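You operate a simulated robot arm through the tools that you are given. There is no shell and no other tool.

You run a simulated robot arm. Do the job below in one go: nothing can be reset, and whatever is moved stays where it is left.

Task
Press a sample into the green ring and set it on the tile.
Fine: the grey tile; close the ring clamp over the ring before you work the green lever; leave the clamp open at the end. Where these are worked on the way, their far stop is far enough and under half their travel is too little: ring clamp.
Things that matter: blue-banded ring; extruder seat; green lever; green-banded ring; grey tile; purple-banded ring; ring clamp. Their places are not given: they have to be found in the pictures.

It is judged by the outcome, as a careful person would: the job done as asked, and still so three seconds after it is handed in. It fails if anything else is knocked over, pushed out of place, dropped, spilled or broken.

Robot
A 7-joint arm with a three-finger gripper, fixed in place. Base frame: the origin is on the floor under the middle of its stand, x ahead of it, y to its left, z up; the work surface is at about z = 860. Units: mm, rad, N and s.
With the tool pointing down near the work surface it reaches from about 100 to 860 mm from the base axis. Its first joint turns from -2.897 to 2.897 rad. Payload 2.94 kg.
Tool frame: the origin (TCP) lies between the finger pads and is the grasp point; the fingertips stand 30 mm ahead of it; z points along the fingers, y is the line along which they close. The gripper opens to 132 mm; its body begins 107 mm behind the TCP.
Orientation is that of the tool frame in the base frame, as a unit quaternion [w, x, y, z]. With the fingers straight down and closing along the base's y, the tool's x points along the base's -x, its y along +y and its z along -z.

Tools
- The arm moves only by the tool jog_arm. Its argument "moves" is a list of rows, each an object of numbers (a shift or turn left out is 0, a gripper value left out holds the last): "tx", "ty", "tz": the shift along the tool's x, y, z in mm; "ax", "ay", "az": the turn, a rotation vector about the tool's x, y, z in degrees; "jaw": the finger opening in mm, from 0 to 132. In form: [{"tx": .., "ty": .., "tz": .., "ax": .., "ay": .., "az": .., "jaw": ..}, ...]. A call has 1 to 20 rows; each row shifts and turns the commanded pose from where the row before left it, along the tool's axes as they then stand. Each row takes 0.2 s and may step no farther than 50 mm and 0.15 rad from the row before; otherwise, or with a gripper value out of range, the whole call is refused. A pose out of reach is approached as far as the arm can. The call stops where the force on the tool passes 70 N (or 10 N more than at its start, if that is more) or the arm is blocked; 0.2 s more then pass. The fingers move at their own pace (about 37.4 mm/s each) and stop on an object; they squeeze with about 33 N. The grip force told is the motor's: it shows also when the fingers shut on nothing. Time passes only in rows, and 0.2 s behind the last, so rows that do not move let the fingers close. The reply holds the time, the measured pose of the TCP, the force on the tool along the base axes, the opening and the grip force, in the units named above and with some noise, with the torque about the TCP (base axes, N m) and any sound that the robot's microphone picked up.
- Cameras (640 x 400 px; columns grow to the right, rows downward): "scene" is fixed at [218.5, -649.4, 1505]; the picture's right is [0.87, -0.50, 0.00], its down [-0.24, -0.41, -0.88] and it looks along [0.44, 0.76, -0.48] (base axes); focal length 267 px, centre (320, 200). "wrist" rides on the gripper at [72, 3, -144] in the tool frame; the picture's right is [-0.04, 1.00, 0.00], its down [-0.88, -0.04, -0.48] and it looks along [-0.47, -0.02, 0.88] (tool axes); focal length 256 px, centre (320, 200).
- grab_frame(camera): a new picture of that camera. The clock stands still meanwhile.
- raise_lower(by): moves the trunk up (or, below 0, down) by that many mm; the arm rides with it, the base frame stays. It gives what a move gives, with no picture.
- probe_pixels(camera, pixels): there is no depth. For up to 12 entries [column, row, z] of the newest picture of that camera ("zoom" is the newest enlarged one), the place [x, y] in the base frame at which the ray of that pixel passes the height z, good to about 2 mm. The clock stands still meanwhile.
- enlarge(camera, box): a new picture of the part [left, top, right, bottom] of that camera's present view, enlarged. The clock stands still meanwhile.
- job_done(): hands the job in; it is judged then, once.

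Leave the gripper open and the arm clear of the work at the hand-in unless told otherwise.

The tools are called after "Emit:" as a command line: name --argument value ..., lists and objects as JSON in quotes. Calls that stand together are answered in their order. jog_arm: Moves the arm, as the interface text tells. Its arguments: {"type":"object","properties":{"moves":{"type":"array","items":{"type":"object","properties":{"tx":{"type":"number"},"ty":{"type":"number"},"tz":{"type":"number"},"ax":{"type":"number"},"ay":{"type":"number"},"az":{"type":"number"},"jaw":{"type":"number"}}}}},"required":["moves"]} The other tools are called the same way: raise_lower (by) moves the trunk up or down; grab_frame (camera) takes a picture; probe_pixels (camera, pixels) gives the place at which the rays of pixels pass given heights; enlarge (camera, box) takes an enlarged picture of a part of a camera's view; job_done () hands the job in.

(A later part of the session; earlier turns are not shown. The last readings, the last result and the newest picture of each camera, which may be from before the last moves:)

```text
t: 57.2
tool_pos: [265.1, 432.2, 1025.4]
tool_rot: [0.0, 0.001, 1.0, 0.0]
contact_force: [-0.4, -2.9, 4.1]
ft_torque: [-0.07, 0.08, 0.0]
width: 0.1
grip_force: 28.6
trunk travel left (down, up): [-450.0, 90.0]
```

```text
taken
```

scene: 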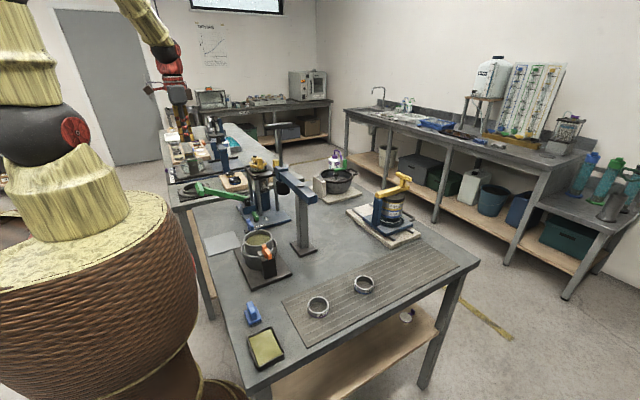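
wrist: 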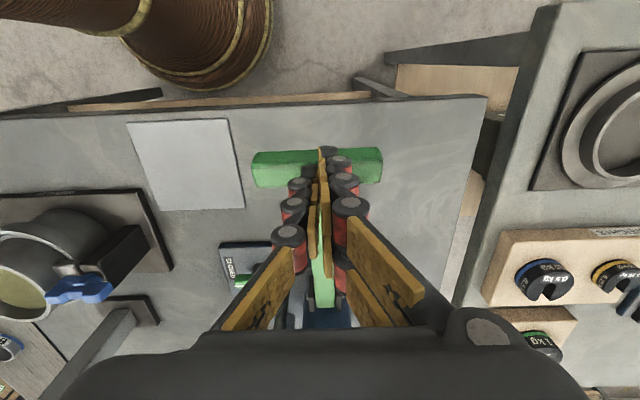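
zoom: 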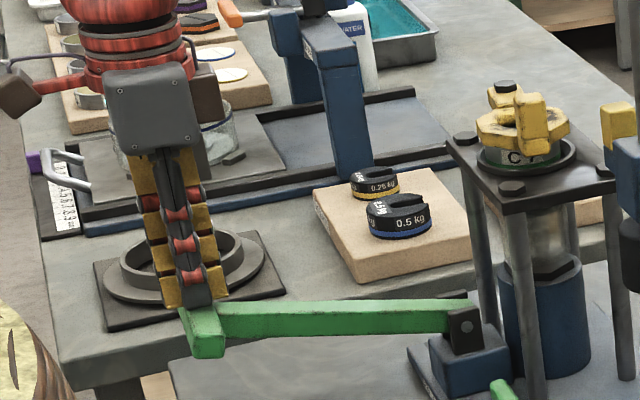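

The lever moves easily with about 4 N. I'll continue down the arc.

Emit:
jog_arm --moves '[{"tx": 2, "tz": 6}, {"tx": 2, "tz": 6}, {"tx": 2, "tz": 6}, {"tx": 1.5, "tz": 6}, {"tx": 1, "tz": 6}, {"tx": 0.5, "tz": 6}, {}]'

Emit:
enlarge --camera "scene" --box '[170, 140, 270, 215]'

```text
t: 58.8
tool_pos: [256.7, 430.4, 989.6]
tool_rot: [0.001, 0.001, 1.0, 0.0]
contact_force: [-3.8, 0.8, 5.4]
ft_torque: [0.01, 0.12, -0.01]
width: 5.8
grip_force: 28.8
trunk travel left (down, up): [-450.0, 90.0]
```

```text
5.33 times, centred on (220, 178) of scene
```

zoom: 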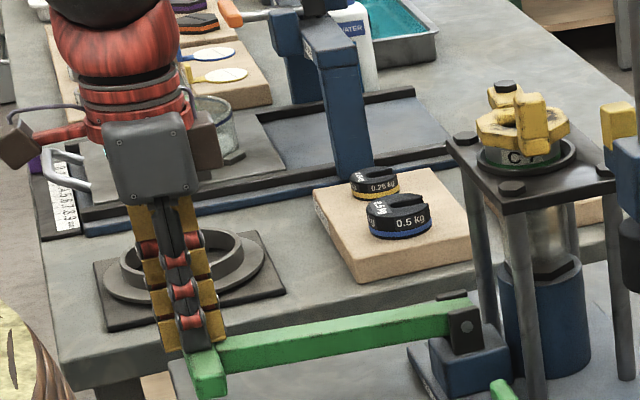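

The jaw reading changed to 5.8 mm, so something is nudging the fingers apart. I'll look at the wrist view.

Emit:
enlarge --camera "wrist" --box '[230, 110, 410, 230]'

Emit:
enlarge --camera "scene" --box '[180, 180, 230, 220]'

```text
3.33 times, centred on (320, 170) of wrist
```

zoom: 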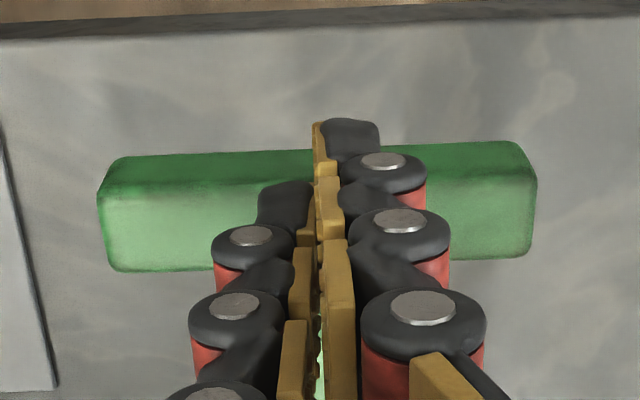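

```text
10.00 times, centred on (205, 200) of scene
```

zoom: 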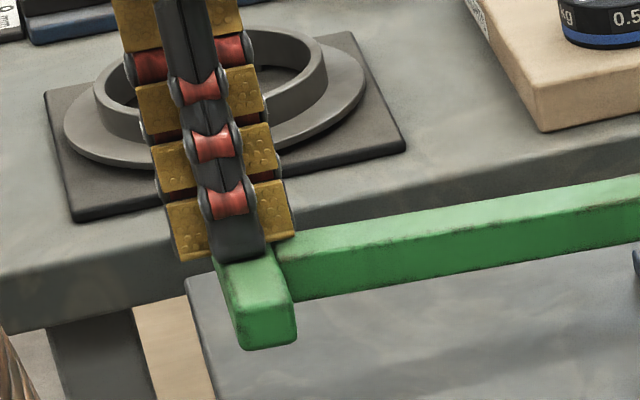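

The middle finger is pressing on the bar with the other two flanking it, which is fine. I'll continue down.

Emit:
jog_arm --moves '[{"tx": 1, "tz": 6}, {"tx": 1, "tz": 6}, {"tx": 0.5, "tz": 6}, {"tz": 6}, {"tz": 6}, {"tz": 5}, {}]'

Emit:
enlarge --camera "scene" --box '[170, 150, 270, 225]'

Emit:
grab_frame --camera "wrist"

```text
t: 59.6
tool_pos: [256.1, 430.8, 980.2]
tool_rot: [0.002, 0.0, 1.0, 0.003]
contact_force: [-4.9, -21.3, 48.7]
ft_torque: [-0.66, 0.53, 0.21]
width: 6.2
grip_force: 29.1
trunk travel left (down, up): [-450.0, 90.0]
stopped in row 3: the force on the tool passed its limit at 84 N (the readings are from after the stop); the commanded pose is now the measured one
```

```text
5.33 times, centred on (220, 188) of scene
```

zoom: 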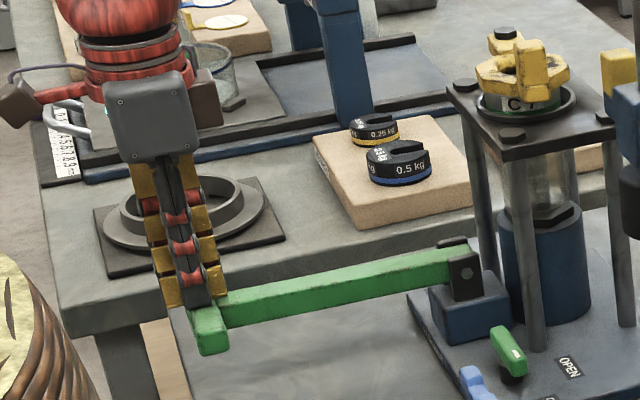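

```text
taken
```

wrist: 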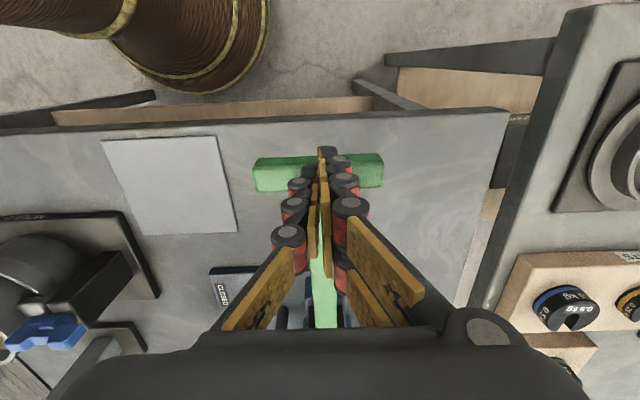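

The force jumped past 80 N, so the lever hit its stop at TCP z≈980. I'll ease off upward and see whether the lever stays down and what's in the ring.

Emit:
jog_arm --moves '[{"tz": -4}, {"tz": -10}, {"tz": -20}, {"tz": -30}, {"tz": -40}, {"tz": -40}, {}]'

Emit:
grab_frame --camera "wrist"

Emit:
enlarge --camera "scene" --box '[170, 150, 270, 225]'

Emit:
enlarge --camera "scene" --box '[235, 145, 285, 182]'

```text
t: 61.2
tool_pos: [255.9, 433.0, 1118.4]
tool_rot: [0.001, 0.001, 1.0, 0.002]
contact_force: [0.1, 1.3, 0.5]
ft_torque: [-0.02, 0.01, 0.01]
width: 0.1
grip_force: 29.2
trunk travel left (down, up): [-450.0, 90.0]
```

```text
taken
```

wrist: 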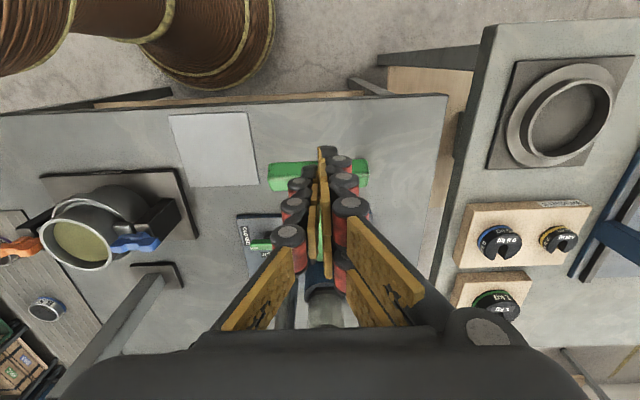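

```text
5.33 times, centred on (220, 188) of scene
```

zoom: 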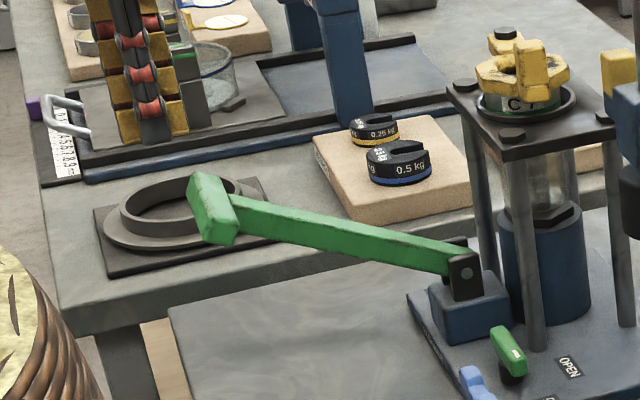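

```text
10.81 times, centred on (260, 164) of scene
```

zoom: 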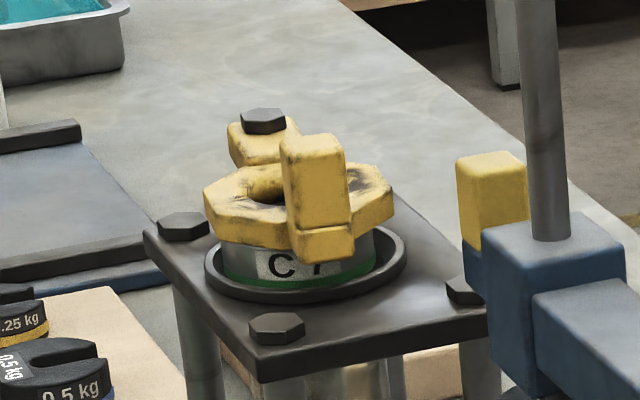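

The lever sprang back to its raised position. I'll rise, open the fingers and look down into the clamped ring to see whether it's filled.

Emit:
jog_arm --moves '[{"tz": -40, "jaw": 132}, {"tz": -40}, {"tz": -40, "tx": -20}, {"tx": -45}, {"tx": -45}, {"tx": -40}, {"tx": -25}, {}, {}]'

Emit:
grab_frame --camera "wrist"

Emit:
enlarge --camera "wrist" --box '[270, 150, 370, 240]'

```text
t: 63.2
tool_pos: [432.5, 430.6, 1241.9]
tool_rot: [0.002, 0.0, 1.0, 0.002]
contact_force: [-0.2, -0.4, -0.7]
ft_torque: [0.02, 0.01, 0.0]
width: 131.9
grip_force: 0.1
trunk travel left (down, up): [-450.0, 90.0]
```

```text
taken
```

wrist: 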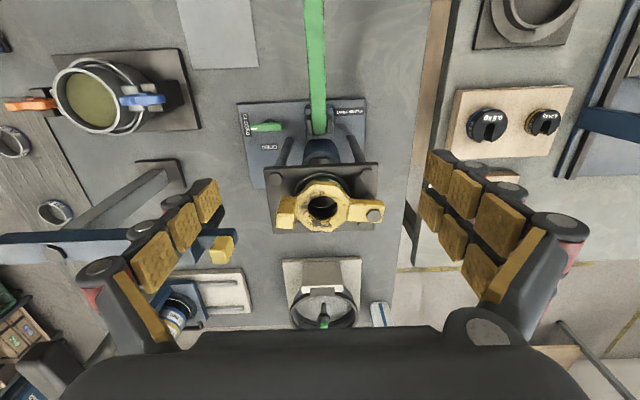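

```text
4.44 times, centred on (320, 195) of wrist
```

zoom: 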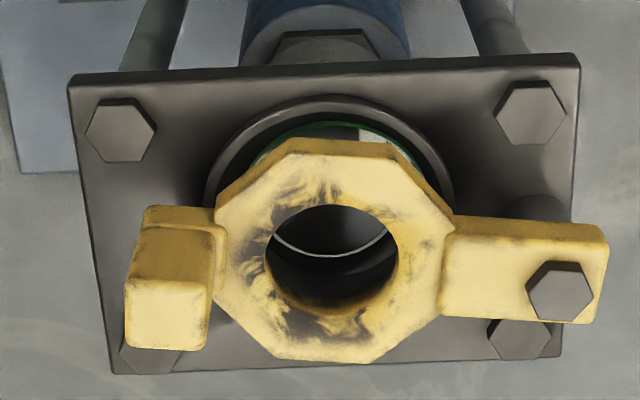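

The ring's interior looks dark through the clamp hole. I'll check more closely, including the glass barrel under the plate, from both cameras.

Emit:
enlarge --camera "scene" --box '[245, 155, 285, 205]'

Emit:
enlarge --camera "wrist" --box '[300, 185, 345, 220]'

Emit:
enlarge --camera "wrist" --box '[230, 90, 390, 180]'

```text
8.00 times, centred on (265, 180) of scene
```

zoom: 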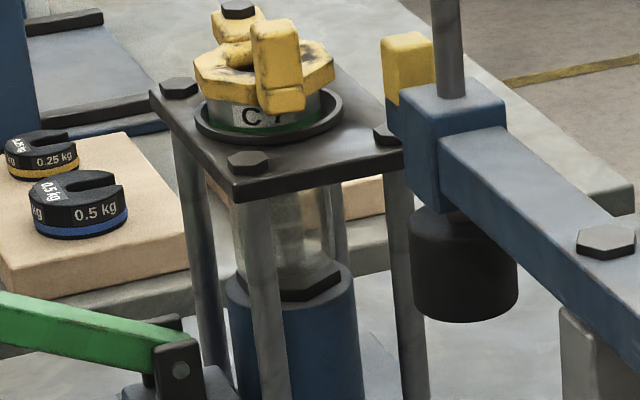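

```text
11.43 times, centred on (322, 202) of wrist
```

zoom: 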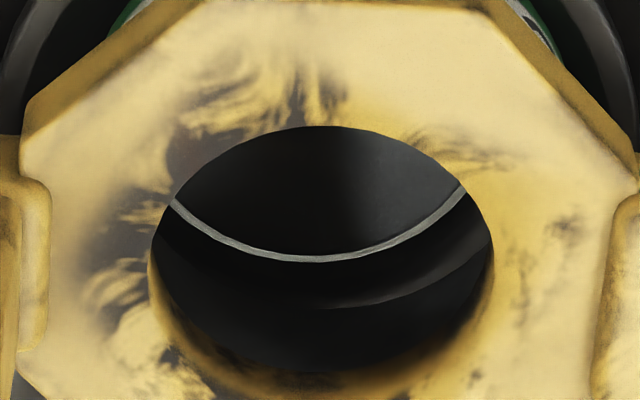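

```text
4.00 times, centred on (310, 135) of wrist
```

zoom: 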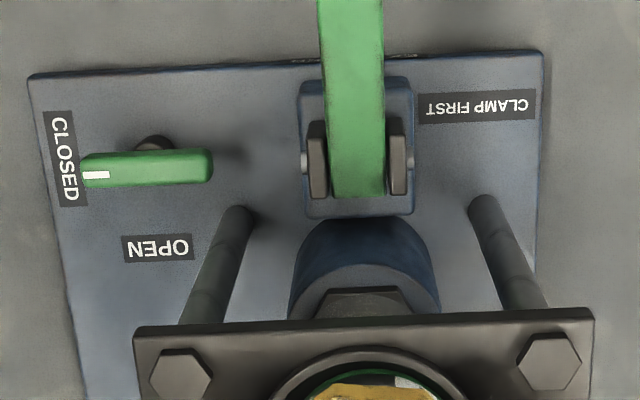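

The barrel looks clear and I can't tell if the ring is filled. I'll tilt the tool by 28° over the seat so the camera looks straight down into the ring.

Emit:
jog_arm --moves '[{"tx": -45}, {"tx": -45}, {"ay": 7}, {"ay": 7}, {"ay": 7}, {"ay": 7}, {}, {}]'

Emit:
grab_frame --camera "wrist"

Emit:
enlarge --camera "wrist" --box '[270, 150, 370, 250]'

```text
t: 65.0
tool_pos: [521.6, 432.0, 1241.2]
tool_rot: [-0.241, 0.0, 0.97, 0.003]
contact_force: [0.0, 0.5, 0.5]
ft_torque: [-0.02, 0.03, 0.01]
width: 131.7
grip_force: 0.1
trunk travel left (down, up): [-450.0, 90.0]
```

```text
taken
```

wrist: 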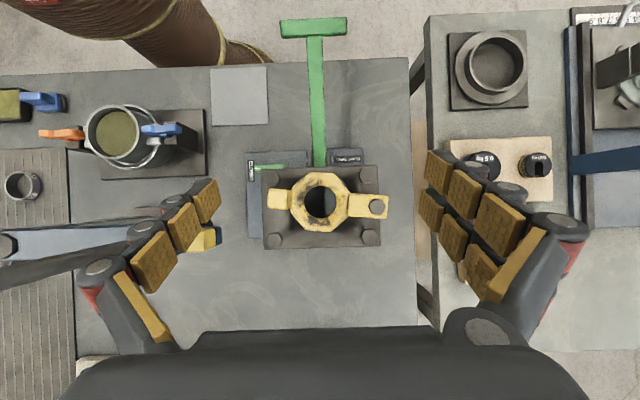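

```text
4.00 times, centred on (320, 200) of wrist
```

zoom: 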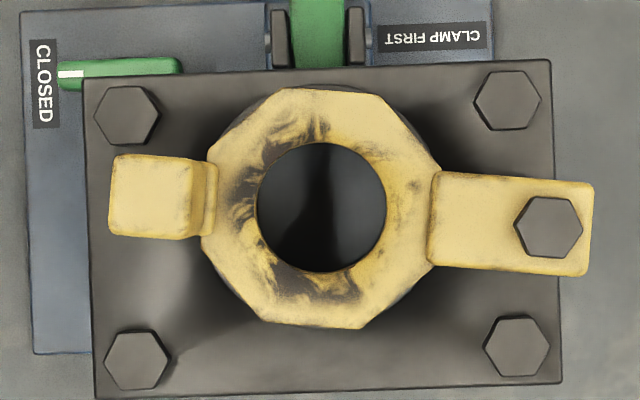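

Emit:
enlarge --camera "wrist" --box '[300, 182, 342, 220]'

Emit:
enlarge --camera "wrist" --box '[80, 90, 220, 190]'

```text
10.53 times, centred on (321, 201) of wrist
```

zoom: 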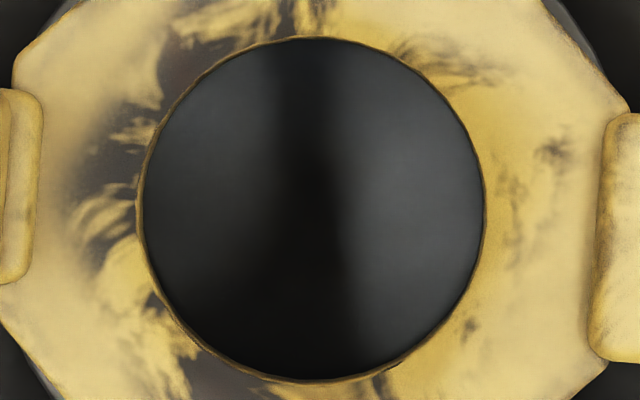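

```text
4.00 times, centred on (150, 140) of wrist
```

zoom: 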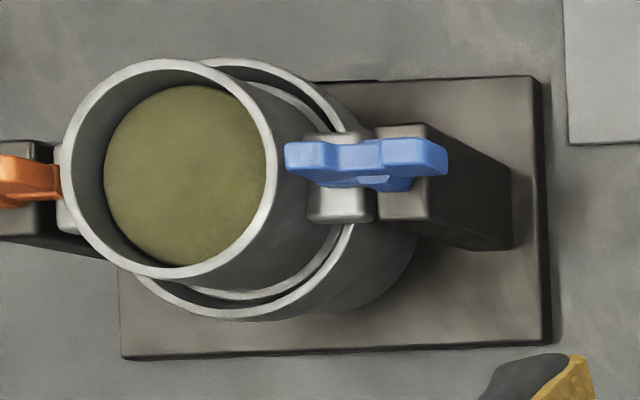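

The view straight down shows only a dark grey depth, with no visible plug in the ring, so one stroke may not have been enough or it isn't showing yet. I'll straighten the tool and go back for another stroke, this time watching the barrel while the lever is held down.

Emit:
jog_arm --moves '[{"ay": -7}, {"ay": -7}, {"ay": -7}, {"ay": -7, "jaw": 0}, {"tx": 40}, {"tx": 40}, {"tx": 40}, {"tx": 40}, {"tx": 40}, {"tx": 40}, {}, {}, {}]'

Emit:
enlarge --camera "scene" --box '[240, 160, 290, 205]'

```text
t: 67.8
tool_pos: [283.6, 430.8, 1243.7]
tool_rot: [0.002, 0.001, 1.0, 0.002]
contact_force: [0.2, 0.7, 0.3]
ft_torque: [0.0, 0.0, -0.02]
width: 0.1
grip_force: 23.6
trunk travel left (down, up): [-450.0, 90.0]
```

```text
8.89 times, centred on (265, 182) of scene
```

zoom: 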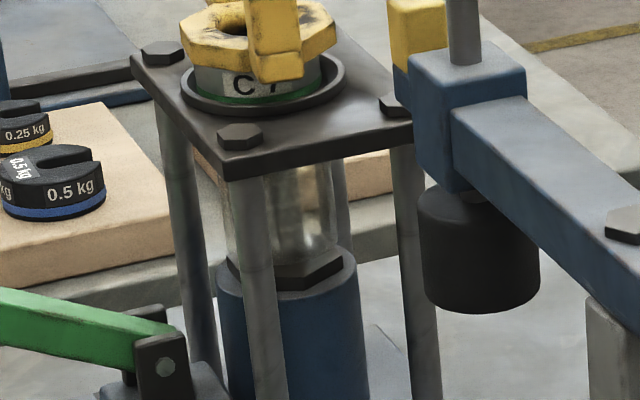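

The barrel looks like a polished tube with a hex nut at its base, so the contents can't be seen from outside. I'll press the lever again.

Emit:
jog_arm --moves '[{"tz": 40}, {"tz": 40}, {"tz": 40}, {"tz": 30}, {"tz": 12}, {"tz": 6, "tx": 1.5}, {"tz": 6, "tx": 1.5}, {"tz": 6, "tx": 2}, {"tz": 8, "tx": 3}, {"tz": 8, "tx": 3}, {"tz": 8, "tx": 2.5}, {"tz": 8, "tx": 2.5}, {"tz": 6, "tx": 2}, {"tz": 6, "tx": 2}, {"tz": 6, "tx": 2}, {"tz": 6, "tx": 1.5}, {"tz": 6, "tx": 1}, {}]'

Emit:
enlarge --camera "scene" --box '[170, 150, 270, 225]'

Emit:
enlarge --camera "scene" --box '[240, 160, 290, 205]'

```text
t: 71.6
tool_pos: [255.6, 433.8, 999.9]
tool_rot: [0.002, 0.0, 1.0, 0.003]
contact_force: [0.9, 1.5, 4.1]
ft_torque: [0.01, -0.01, -0.02]
width: 6.0
grip_force: 28.6
trunk travel left (down, up): [-450.0, 90.0]
```

```text
5.33 times, centred on (220, 188) of scene
```

zoom: 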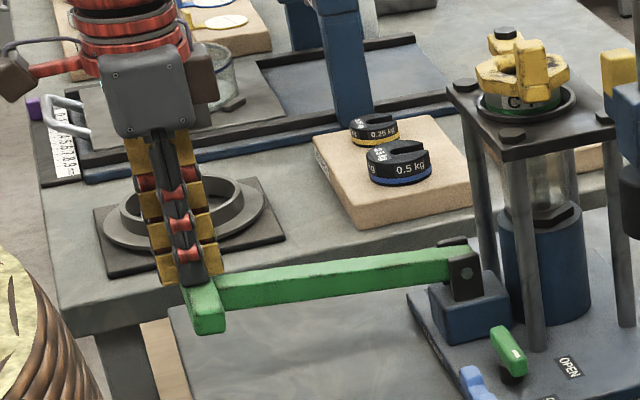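

```text
8.89 times, centred on (265, 182) of scene
```

zoom: 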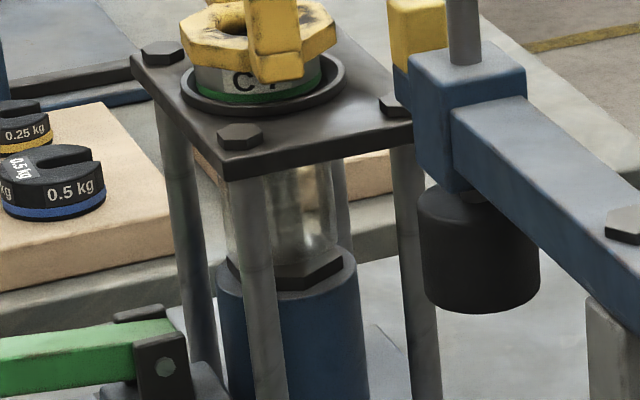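

Now I'll go the last part in 3 mm steps to feel the stop.

Emit:
jog_arm --moves '[{"tz": 4, "tx": 0.5}, {"tz": 4, "tx": 0.5}, {"tz": 3, "tx": 0.3}, {}]'

Emit:
jog_arm --moves '[{"tz": 3}, {"tz": 2}, {}]'

Emit:
enlarge --camera "scene" --box '[170, 150, 270, 225]'

Emit:
enlarge --camera "wrist" --box '[230, 110, 410, 230]'

```text
t: 72.6
tool_pos: [254.9, 433.4, 989.8]
tool_rot: [0.002, 0.0, 1.0, 0.003]
contact_force: [-1.7, 2.1, 5.9]
ft_torque: [0.04, 0.12, -0.04]
width: 6.2
grip_force: 28.7
trunk travel left (down, up): [-450.0, 90.0]
```

```text
t: 73.4
tool_pos: [255.6, 434.1, 984.2]
tool_rot: [0.001, 0.001, 1.0, 0.002]
contact_force: [-2.0, -3.5, 5.2]
ft_torque: [-0.1, 0.09, 0.01]
width: 6.0
grip_force: 28.4
trunk travel left (down, up): [-450.0, 90.0]
```

```text
5.33 times, centred on (220, 188) of scene
```

zoom: 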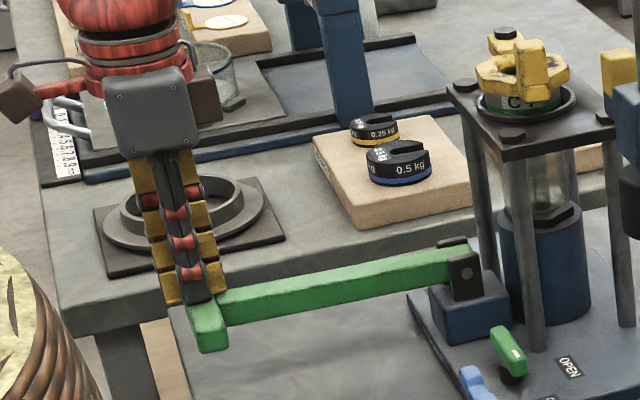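

```text
3.33 times, centred on (320, 170) of wrist
```

zoom: 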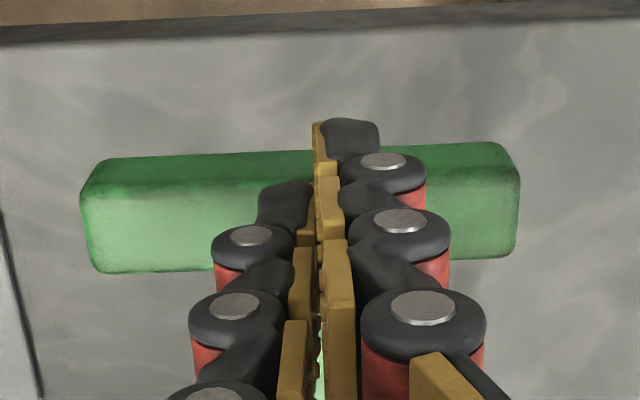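

Still light at 984 mm. I'll keep going in 1.5 mm steps.

Emit:
jog_arm --moves '[{"tz": 1.5}, {"tz": 1.5}, {}]'

Emit:
jog_arm --moves '[{"tz": 1.5}, {"tz": 1.5}, {}]'

```text
t: 74.2
tool_pos: [256.3, 435.8, 982.1]
tool_rot: [0.002, 0.001, 1.0, 0.004]
contact_force: [-2.5, -3.6, 18.8]
ft_torque: [-0.1, 0.27, 0.03]
width: 5.9
grip_force: 28.7
trunk travel left (down, up): [-450.0, 90.0]
```

```text
t: 75.0
tool_pos: [256.2, 433.2, 981.1]
tool_rot: [0.002, 0.0, 1.0, 0.005]
contact_force: [-0.5, -5.3, 45.5]
ft_torque: [-0.13, 0.42, 0.01]
width: 6.1
grip_force: 28.5
trunk travel left (down, up): [-450.0, 90.0]
```

It's a definite hard stop at z≈982 (45 N). I'll hold here for a second or so, then look.

Emit:
jog_arm --moves '[{}, {}, {}, {}, {}, {}]'

Emit:
enlarge --camera "scene" --box '[240, 145, 285, 180]'

Emit:
enlarge --camera "scene" --box '[170, 150, 270, 225]'

```text
t: 76.4
tool_pos: [256.3, 434.5, 981.8]
tool_rot: [0.002, 0.0, 1.0, 0.005]
contact_force: [4.0, 0.9, 56.3]
ft_torque: [0.0, 0.4, -0.03]
width: 5.9
grip_force: 28.1
trunk travel left (down, up): [-450.0, 90.0]
```

```text
11.43 times, centred on (262, 162) of scene
```

zoom: 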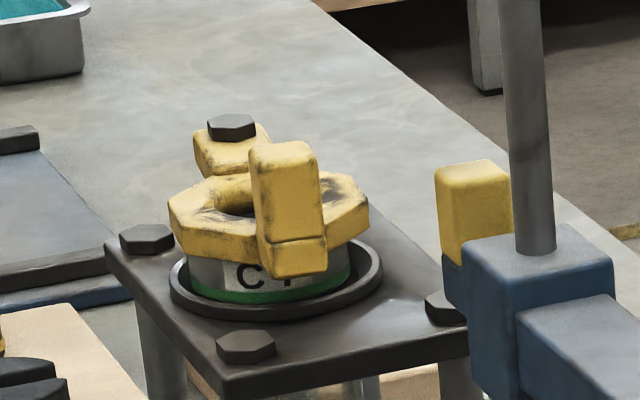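

```text
5.33 times, centred on (220, 188) of scene
```

zoom: 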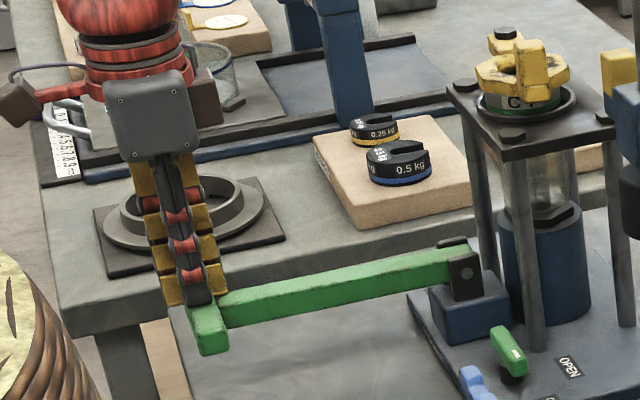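

No visible change from outside. I'll release the lever and take another look into the ring from above at an oblique angle.

Emit:
jog_arm --moves '[{"tz": -4}, {"tz": -12}, {"tz": -30}, {"tz": -40}, {"tz": -40}, {"tz": -40, "jaw": 132}, {"tz": -40}, {"tz": -40, "tx": -10}, {"tx": -40}, {"tx": -40}, {"tx": -40}, {"tx": -40}, {"tx": -30}, {}, {}]'

Emit:
grab_frame --camera "wrist"

Emit:
enlarge --camera "wrist" --box '[290, 175, 350, 225]'

```text
t: 79.6
tool_pos: [452.3, 434.5, 1225.0]
tool_rot: [0.002, 0.001, 1.0, 0.004]
contact_force: [-0.9, 0.9, 0.7]
ft_torque: [-0.01, 0.03, -0.02]
width: 132.0
grip_force: 0.1
trunk travel left (down, up): [-450.0, 90.0]
```

```text
taken
```

wrist: 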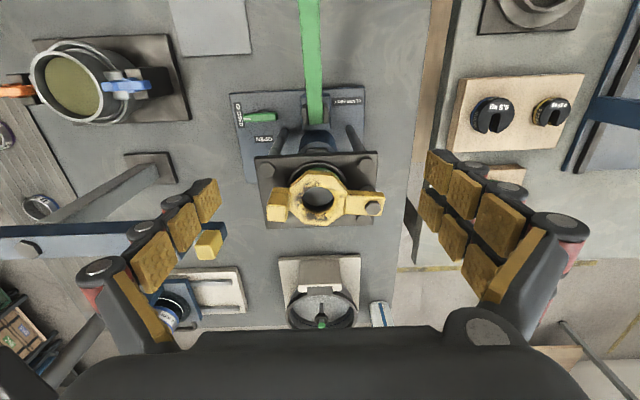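

```text
8.00 times, centred on (320, 200) of wrist
```

zoom: 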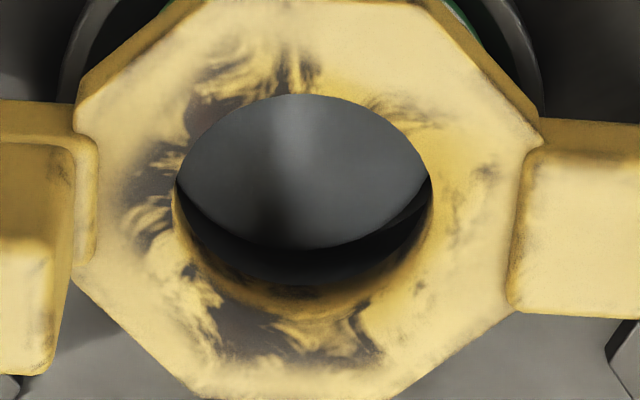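

This is different: a grey sample surface now shows much higher in the ring than after the first stroke. The lever works like a pump, each stroke raising the sample. Its top is now around z≈1063–1069, and the ring's rim is at about 1084, so more strokes are needed. I'll go back for a third stroke.

Emit:
jog_arm --moves '[{"tx": 34, "ty": -1, "jaw": 0}, {"tx": 34, "ty": -1}, {"tx": 34, "ty": -1}, {"tx": 34}, {"tx": 34}, {"tz": 40}, {"tz": 40}, {"tz": 40}, {"tz": 25}, {"tz": 6}, {}, {}]'

Emit:
jog_arm --moves '[{"tz": 6, "tx": 1.5}, {"tz": 6, "tx": 1.5}, {"tz": 6, "tx": 2}, {"tz": 8, "tx": 3}, {"tz": 8, "tx": 3}, {"tz": 8, "tx": 2.5}, {"tz": 8, "tx": 2.5}, {"tz": 6, "tx": 2}, {"tz": 6, "tx": 2}, {"tz": 6, "tx": 2}, {"tz": 6, "tx": 1.5}, {}]'

```text
t: 82.2
tool_pos: [284.3, 430.7, 1073.4]
tool_rot: [0.001, 0.002, 1.0, 0.003]
contact_force: [1.0, 0.2, 0.1]
ft_torque: [0.01, -0.01, -0.02]
width: 0.1
grip_force: 28.9
trunk travel left (down, up): [-450.0, 90.0]
```

```text
t: 84.8
tool_pos: [260.3, 430.1, 999.9]
tool_rot: [0.002, -0.001, 1.0, 0.004]
contact_force: [1.3, 0.2, 4.6]
ft_torque: [0.04, 0.0, -0.01]
width: 0.1
grip_force: 28.6
trunk travel left (down, up): [-450.0, 90.0]
```

Now the final part to the stop.

Emit:
jog_arm --moves '[{"tz": 4, "tx": 1}, {"tz": 4, "tx": 0.5}, {"tz": 3}, {"tz": 3}, {}]'

Emit:
jog_arm --moves '[{"tz": 1.5}, {"tz": 1.5}, {}]'

Emit:
jog_arm --moves '[{"tz": 1.5}, {"tz": 1}, {}, {}]'

```text
t: 86.0
tool_pos: [259.3, 431.8, 985.7]
tool_rot: [0.002, -0.001, 1.0, 0.004]
contact_force: [-1.6, 0.4, 6.2]
ft_torque: [0.06, 0.1, -0.03]
width: 0.0
grip_force: 29.0
trunk travel left (down, up): [-450.0, 90.0]
```

```text
t: 86.8
tool_pos: [258.2, 431.5, 983.1]
tool_rot: [0.002, 0.0, 1.0, 0.004]
contact_force: [-2.0, -1.0, 5.2]
ft_torque: [-0.02, 0.15, 0.01]
width: 6.0
grip_force: 28.3
trunk travel left (down, up): [-450.0, 90.0]
```

```text
t: 87.8
tool_pos: [259.5, 430.6, 982.3]
tool_rot: [0.003, 0.001, 1.0, 0.004]
contact_force: [-1.3, -0.2, 27.4]
ft_torque: [0.05, 0.39, 0.02]
width: 6.2
grip_force: 28.1
trunk travel left (down, up): [-450.0, 90.0]
```

At the stop again (27 N). I'll release and go view the ring.

Emit:
jog_arm --moves '[{"tz": -4}, {"tz": -12}, {"tz": -30}, {"tz": -40}, {"tz": -40}, {"tz": -40, "jaw": 132}, {"tz": -40}, {"tz": -40, "tx": -10}, {"tx": -40}, {"tx": -40}, {"tx": -40}, {"tx": -40}, {"tx": -30}, {}, {}]'

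Emit:
enlarge --camera "wrist" --box '[290, 175, 350, 225]'

Emit:
grab_frame --camera "wrist"

Emit:
enlarge --camera "scene" --box '[170, 150, 270, 225]'

```text
t: 91.0
tool_pos: [461.1, 426.5, 1222.6]
tool_rot: [0.002, 0.002, 1.0, 0.002]
contact_force: [-0.3, -0.1, 0.3]
ft_torque: [0.0, -0.02, 0.01]
width: 131.9
grip_force: 0.0
trunk travel left (down, up): [-450.0, 90.0]
```

```text
8.00 times, centred on (320, 200) of wrist
```

zoom: 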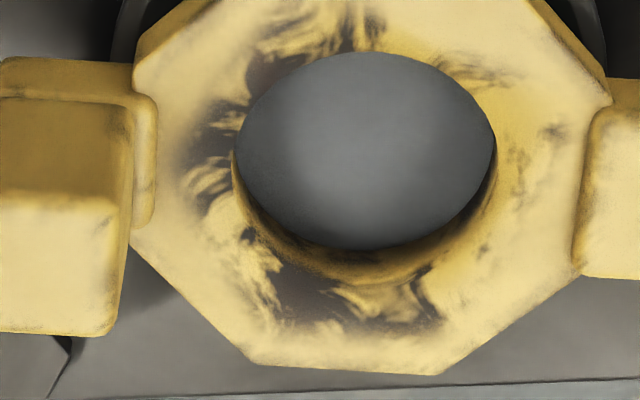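

```text
taken
```

wrist: 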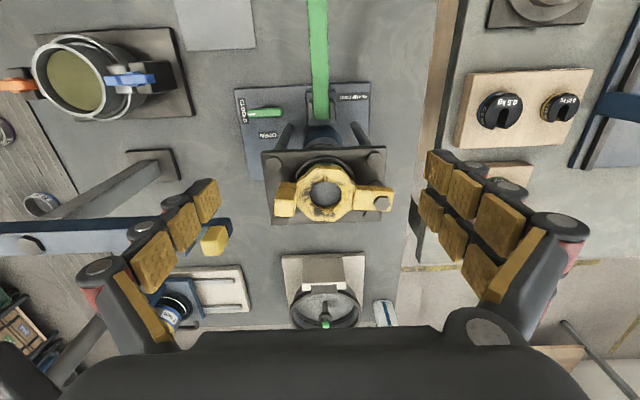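

```text
5.33 times, centred on (220, 188) of scene
```

zoom: 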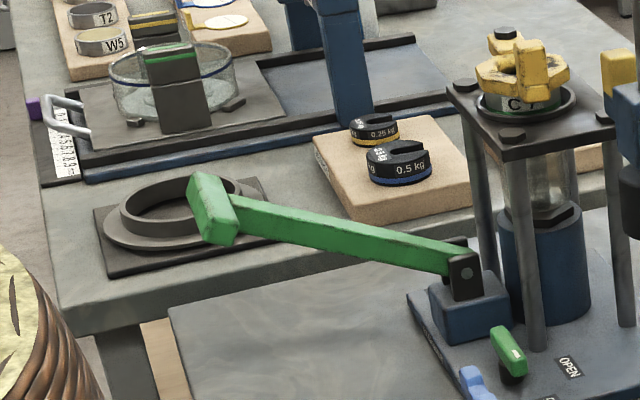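

After the third stroke the grey surface fills the whole view through the clamp hole, just below the clamp. To check whether the ring is full, I'll open the clamp (needed anyway). If the ring isn't full, I can close it and pump again. I'll close the fingers and come down on the -x side of the post.

Emit:
jog_arm --moves '[{"jaw": 0, "tx": -4, "ty": -19}, {"tx": -4, "ty": -18.5}, {}, {}, {}, {}, {}, {}]'

Emit:
grab_frame --camera "wrist"

Emit:
enlarge --camera "scene" --box '[225, 115, 295, 175]'

```text
t: 92.8
tool_pos: [467.8, 391.8, 1223.7]
tool_rot: [0.002, 0.001, 1.0, 0.003]
contact_force: [0.8, -0.2, 0.2]
ft_torque: [0.02, 0.0, 0.01]
width: 0.5
grip_force: 1.6
trunk travel left (down, up): [-450.0, 90.0]
```

```text
taken
```

wrist: 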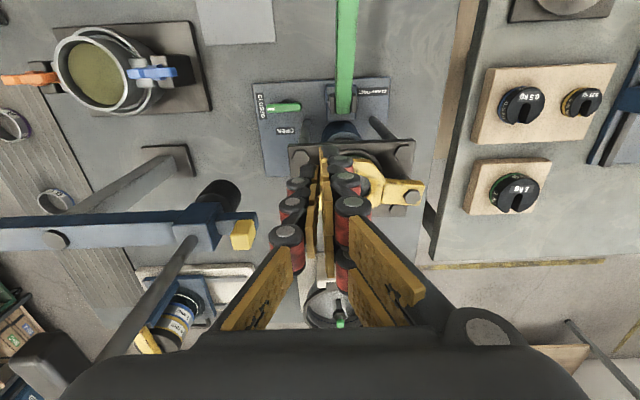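

```text
6.67 times, centred on (260, 145) of scene
```

zoom: 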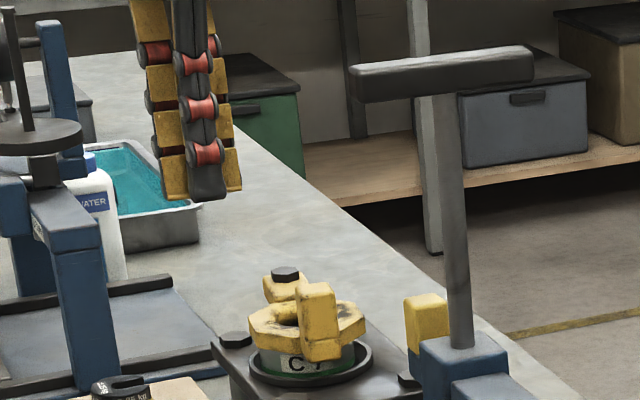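

The fingers are on the -x side of the post at (468, 392). I'll lower to z≈1140 and approach the post.

Emit:
jog_arm --moves '[{"tz": 30}, {"tz": 30}, {"tz": 23}, {}, {"tx": -5}, {"tx": -5}, {}]'

Emit:
enlarge --camera "scene" --box '[225, 125, 295, 185]'

```text
t: 94.4
tool_pos: [478.7, 393.4, 1142.4]
tool_rot: [0.002, 0.0, 1.0, 0.003]
contact_force: [0.0, 0.0, 0.1]
ft_torque: [0.0, -0.01, -0.01]
width: 0.0
grip_force: 28.9
trunk travel left (down, up): [-450.0, 90.0]
```

```text
6.67 times, centred on (260, 155) of scene
```

zoom: 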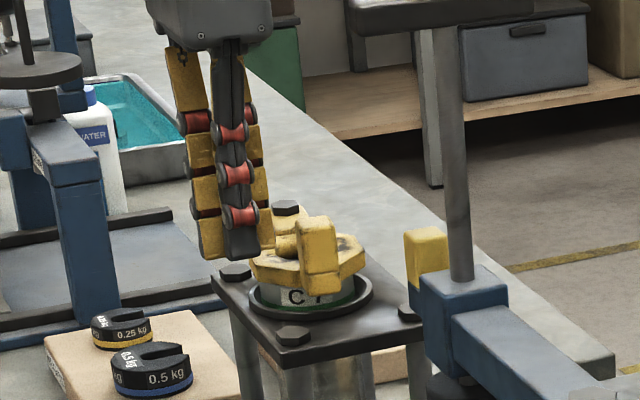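

Positioned beside the post. I'll now sweep counter-clockwise about the pivot to open the clamp, starting with 20°.

Emit:
jog_arm --moves '[{"tz": 2}, {"tx": -8.89, "ty": -4.53, "az": -5}, {"tx": -8.89, "ty": -4.53, "az": -5}, {"tx": -8.89, "ty": -4.53, "az": -5}, {"tx": -8.89, "ty": -4.53, "az": -5}, {}]'

Emit:
enlarge --camera "scene" --box '[225, 125, 295, 185]'

Emit:
grab_frame --camera "wrist"

```text
t: 95.8
tool_pos: [514.9, 379.3, 1142.8]
tool_rot: [0.002, -0.174, 0.985, 0.003]
contact_force: [0.0, -0.3, 0.2]
ft_torque: [0.01, 0.01, 0.03]
width: 0.0
grip_force: 28.4
trunk travel left (down, up): [-450.0, 90.0]
```

```text
6.67 times, centred on (260, 155) of scene
```

zoom: 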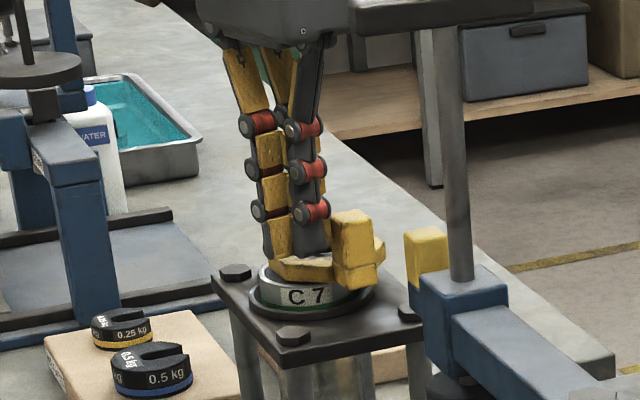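

```text
taken
```

wrist: 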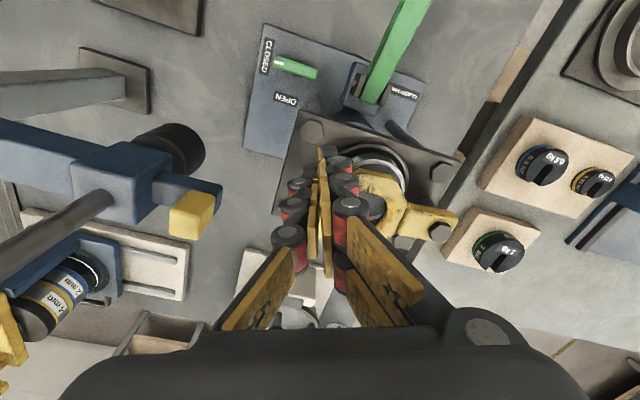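

The clamp follows with no resistance. I'll continue another 45°.

Emit:
jog_arm --moves '[{"tx": -8.89, "ty": -4.53, "az": -5}, {"tx": -8.89, "ty": -4.53, "az": -5}, {"tx": -8.89, "ty": -4.53, "az": -5}, {"tx": -8.89, "ty": -4.53, "az": -5}, {"tx": -8.89, "ty": -4.53, "az": -5}, {"tx": -8.89, "ty": -4.53, "az": -5}, {"tx": -8.89, "ty": -4.53, "az": -5}, {"tx": -8.89, "ty": -4.53, "az": -5}, {"tx": -8.89, "ty": -4.53, "az": -5}, {}]'

Emit:
enlarge --camera "scene" --box '[225, 125, 295, 185]'

Emit:
grab_frame --camera "wrist"

```text
t: 98.0
tool_pos: [600.5, 398.7, 1140.8]
tool_rot: [0.003, -0.537, 0.843, 0.002]
contact_force: [-0.1, 0.1, -0.3]
ft_torque: [-0.02, 0.02, 0.0]
width: 0.0
grip_force: 28.4
trunk travel left (down, up): [-450.0, 90.0]
```

```text
6.67 times, centred on (260, 155) of scene
```

zoom: 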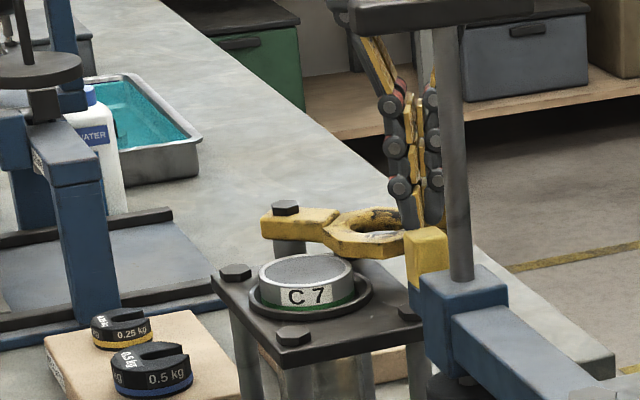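

```text
taken
```

wrist: 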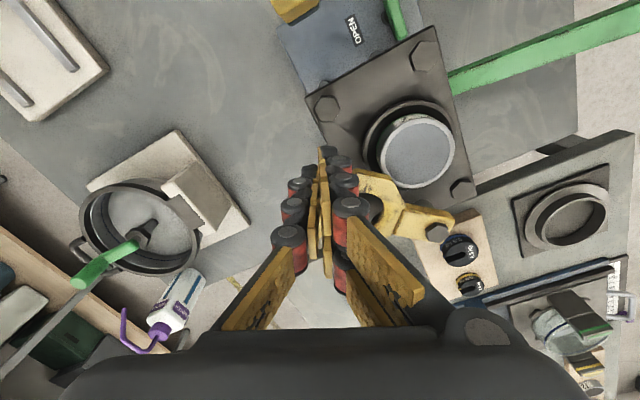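

Now the ring is clearly visible with a grey sample filling it. I'll enlarge to check its level.

Emit:
enlarge --camera "scene" --box '[240, 150, 280, 180]'

Emit:
enlarge --camera "wrist" --box '[350, 90, 470, 200]'

```text
13.33 times, centred on (260, 165) of scene
```

zoom: 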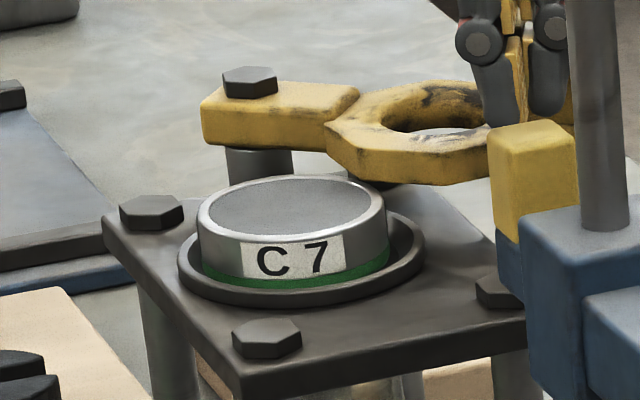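

```text
3.64 times, centred on (410, 145) of wrist
```

zoom: 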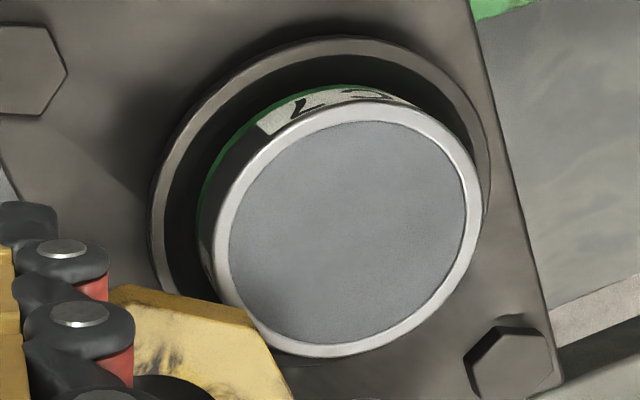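

The sample is flush with the ring's rim, so the pressing is done. I'll finish opening the clamp back to its open stop.

Emit:
jog_arm --moves '[{"tx": -8.89, "ty": -4.53, "az": -5}, {"tx": -8.89, "ty": -4.53, "az": -5}, {"tx": -8.89, "ty": -4.53, "az": -5}, {"tx": -8.89, "ty": -4.53, "az": -5}, {"tx": -7.1, "ty": -3.7, "az": -4}, {}]'

Emit:
enlarge --camera "scene" --box '[225, 125, 295, 185]'

Emit:
grab_frame --camera "wrist"

```text
t: 99.4
tool_pos: [633.9, 433.7, 1142.8]
tool_rot: [0.004, -0.701, 0.713, 0.001]
contact_force: [0.4, 0.5, 0.6]
ft_torque: [0.03, -0.01, -0.02]
width: 0.0
grip_force: 28.4
trunk travel left (down, up): [-450.0, 90.0]
```

```text
6.67 times, centred on (260, 155) of scene
```

zoom: 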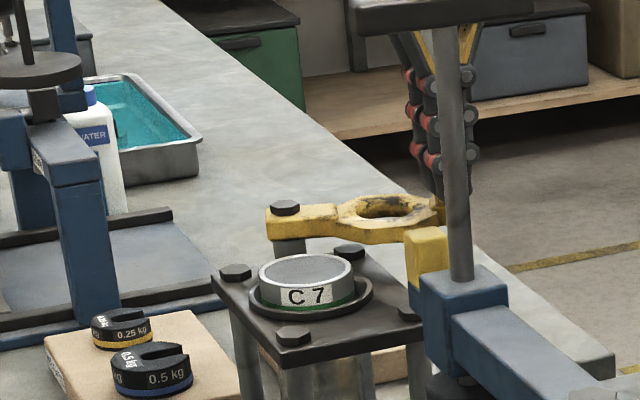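

```text
taken
```

wrist: 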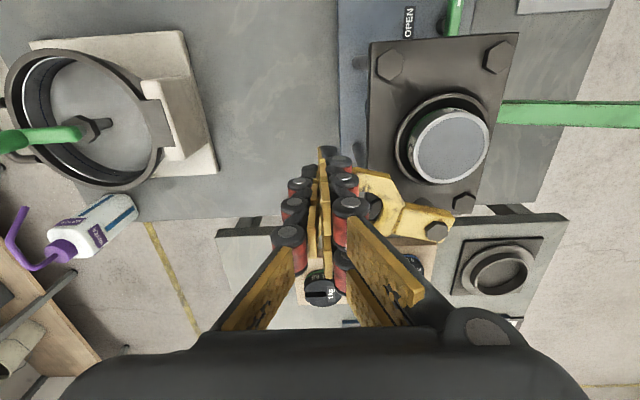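

A little more to go (about 10°). I'll continue in 3° steps watching for the open stop.

Emit:
jog_arm --moves '[{"tx": -5.29, "ty": -2.81, "az": -3}, {"tx": -5.29, "ty": -2.81, "az": -3}, {"tx": -3.5, "ty": -1.9, "az": -2}, {}]'

Emit:
jog_arm --moves '[{"tx": -3.5, "ty": -1.9, "az": -2}, {"tx": -1.8, "ty": -0.9, "az": -1}, {}]'

Emit:
enlarge --camera "scene" --box '[225, 125, 295, 185]'

Emit:
grab_frame --camera "wrist"

```text
t: 100.4
tool_pos: [639.3, 449.6, 1141.7]
tool_rot: [-0.004, 0.749, -0.663, -0.001]
contact_force: [-0.3, -0.2, -1.1]
ft_torque: [-0.01, -0.01, 0.01]
width: 0.1
grip_force: 28.9
trunk travel left (down, up): [-450.0, 90.0]
```

```text
t: 101.2
tool_pos: [641.6, 454.0, 1141.0]
tool_rot: [-0.003, 0.766, -0.643, 0.0]
contact_force: [0.4, 0.6, 0.4]
ft_torque: [-0.04, -0.01, -0.01]
width: 0.0
grip_force: 28.5
trunk travel left (down, up): [-450.0, 90.0]
```

```text
6.67 times, centred on (260, 155) of scene
```

zoom: 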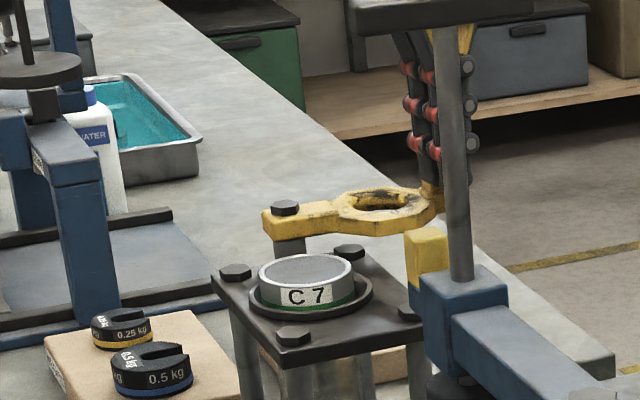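

```text
taken
```

wrist: 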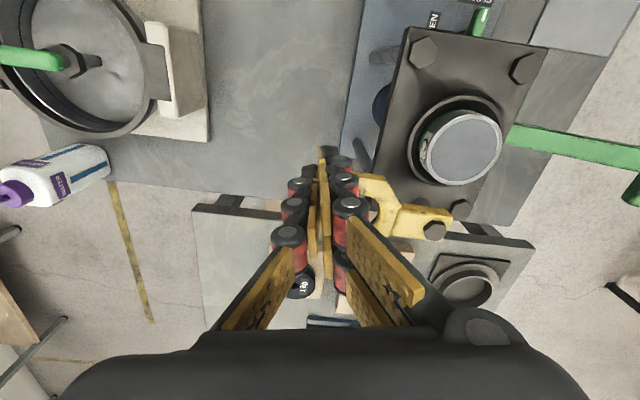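

Nearly at the original open angle. I'll give it two more small steps and look for the stop.

Emit:
jog_arm --moves '[{"tx": -3.5, "ty": -1.9, "az": -2}, {"tx": -3.5, "ty": -1.9, "az": -2}, {}]'

Emit:
jog_arm --moves '[{"tx": -2.5, "ty": -1.4}, {"tx": -2, "ty": -1}, {}]'

Emit:
enlarge --camera "scene" --box '[225, 125, 295, 185]'

```text
t: 102.0
tool_pos: [645.7, 459.5, 1141.3]
tool_rot: [-0.002, 0.788, -0.616, -0.001]
contact_force: [-2.6, -8.4, -0.9]
ft_torque: [-0.25, 0.02, 0.13]
width: 0.1
grip_force: 28.6
trunk travel left (down, up): [-450.0, 90.0]
```

```text
t: 102.8
tool_pos: [646.2, 460.0, 1141.8]
tool_rot: [-0.001, 0.787, -0.616, -0.002]
contact_force: [-3.5, -51.5, -6.1]
ft_torque: [-1.14, -0.3, 0.31]
width: 0.0
grip_force: 28.4
trunk travel left (down, up): [-450.0, 90.0]
```

```text
6.67 times, centred on (260, 155) of scene
```

zoom: 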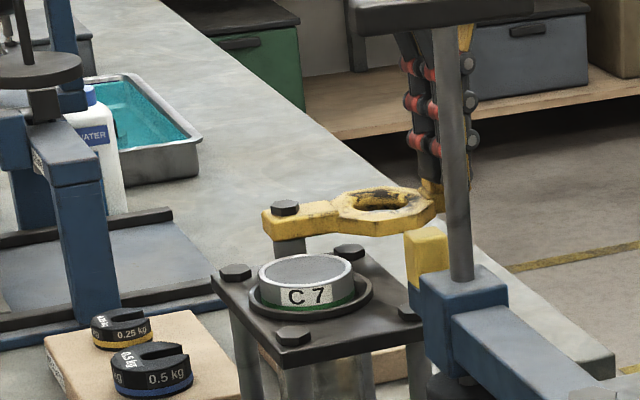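

The clamp is at its open stop (-51 N). I'll back away from the post, rise, straighten yaw to 90° and open the fingers above the ring.

Emit:
jog_arm --moves '[{"tx": 6}, {"tx": 8}, {"tz": -30}, {"tz": -40}, {"tz": -30}, {"az": 7, "jaw": 132}, {"az": 7}, {}, {}, {}]'

Emit:
grab_frame --camera "wrist"

Emit:
enlarge --camera "scene" --box '[225, 125, 295, 185]'

```text
t: 105.0
tool_pos: [649.5, 453.5, 1241.8]
tool_rot: [0.003, -0.706, 0.708, 0.0]
contact_force: [0.5, -0.4, 1.0]
ft_torque: [-0.04, 0.0, 0.03]
width: 84.8
grip_force: 0.0
trunk travel left (down, up): [-450.0, 90.0]
```

```text
taken
```

wrist: 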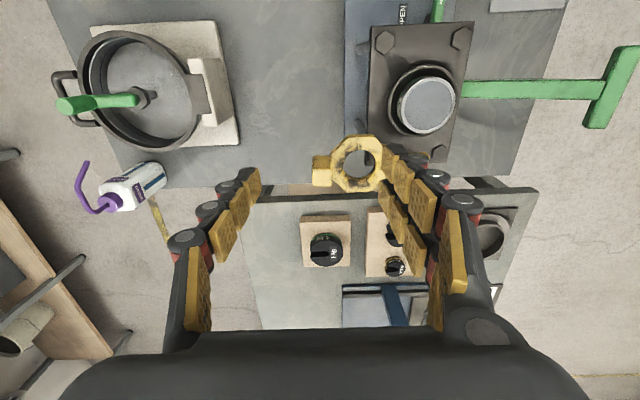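

```text
6.67 times, centred on (260, 155) of scene
```

zoom: 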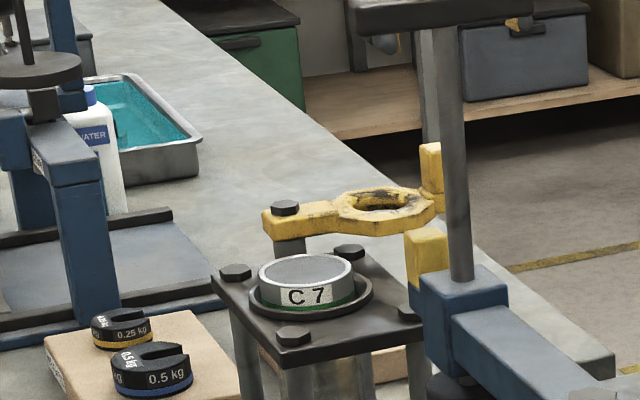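

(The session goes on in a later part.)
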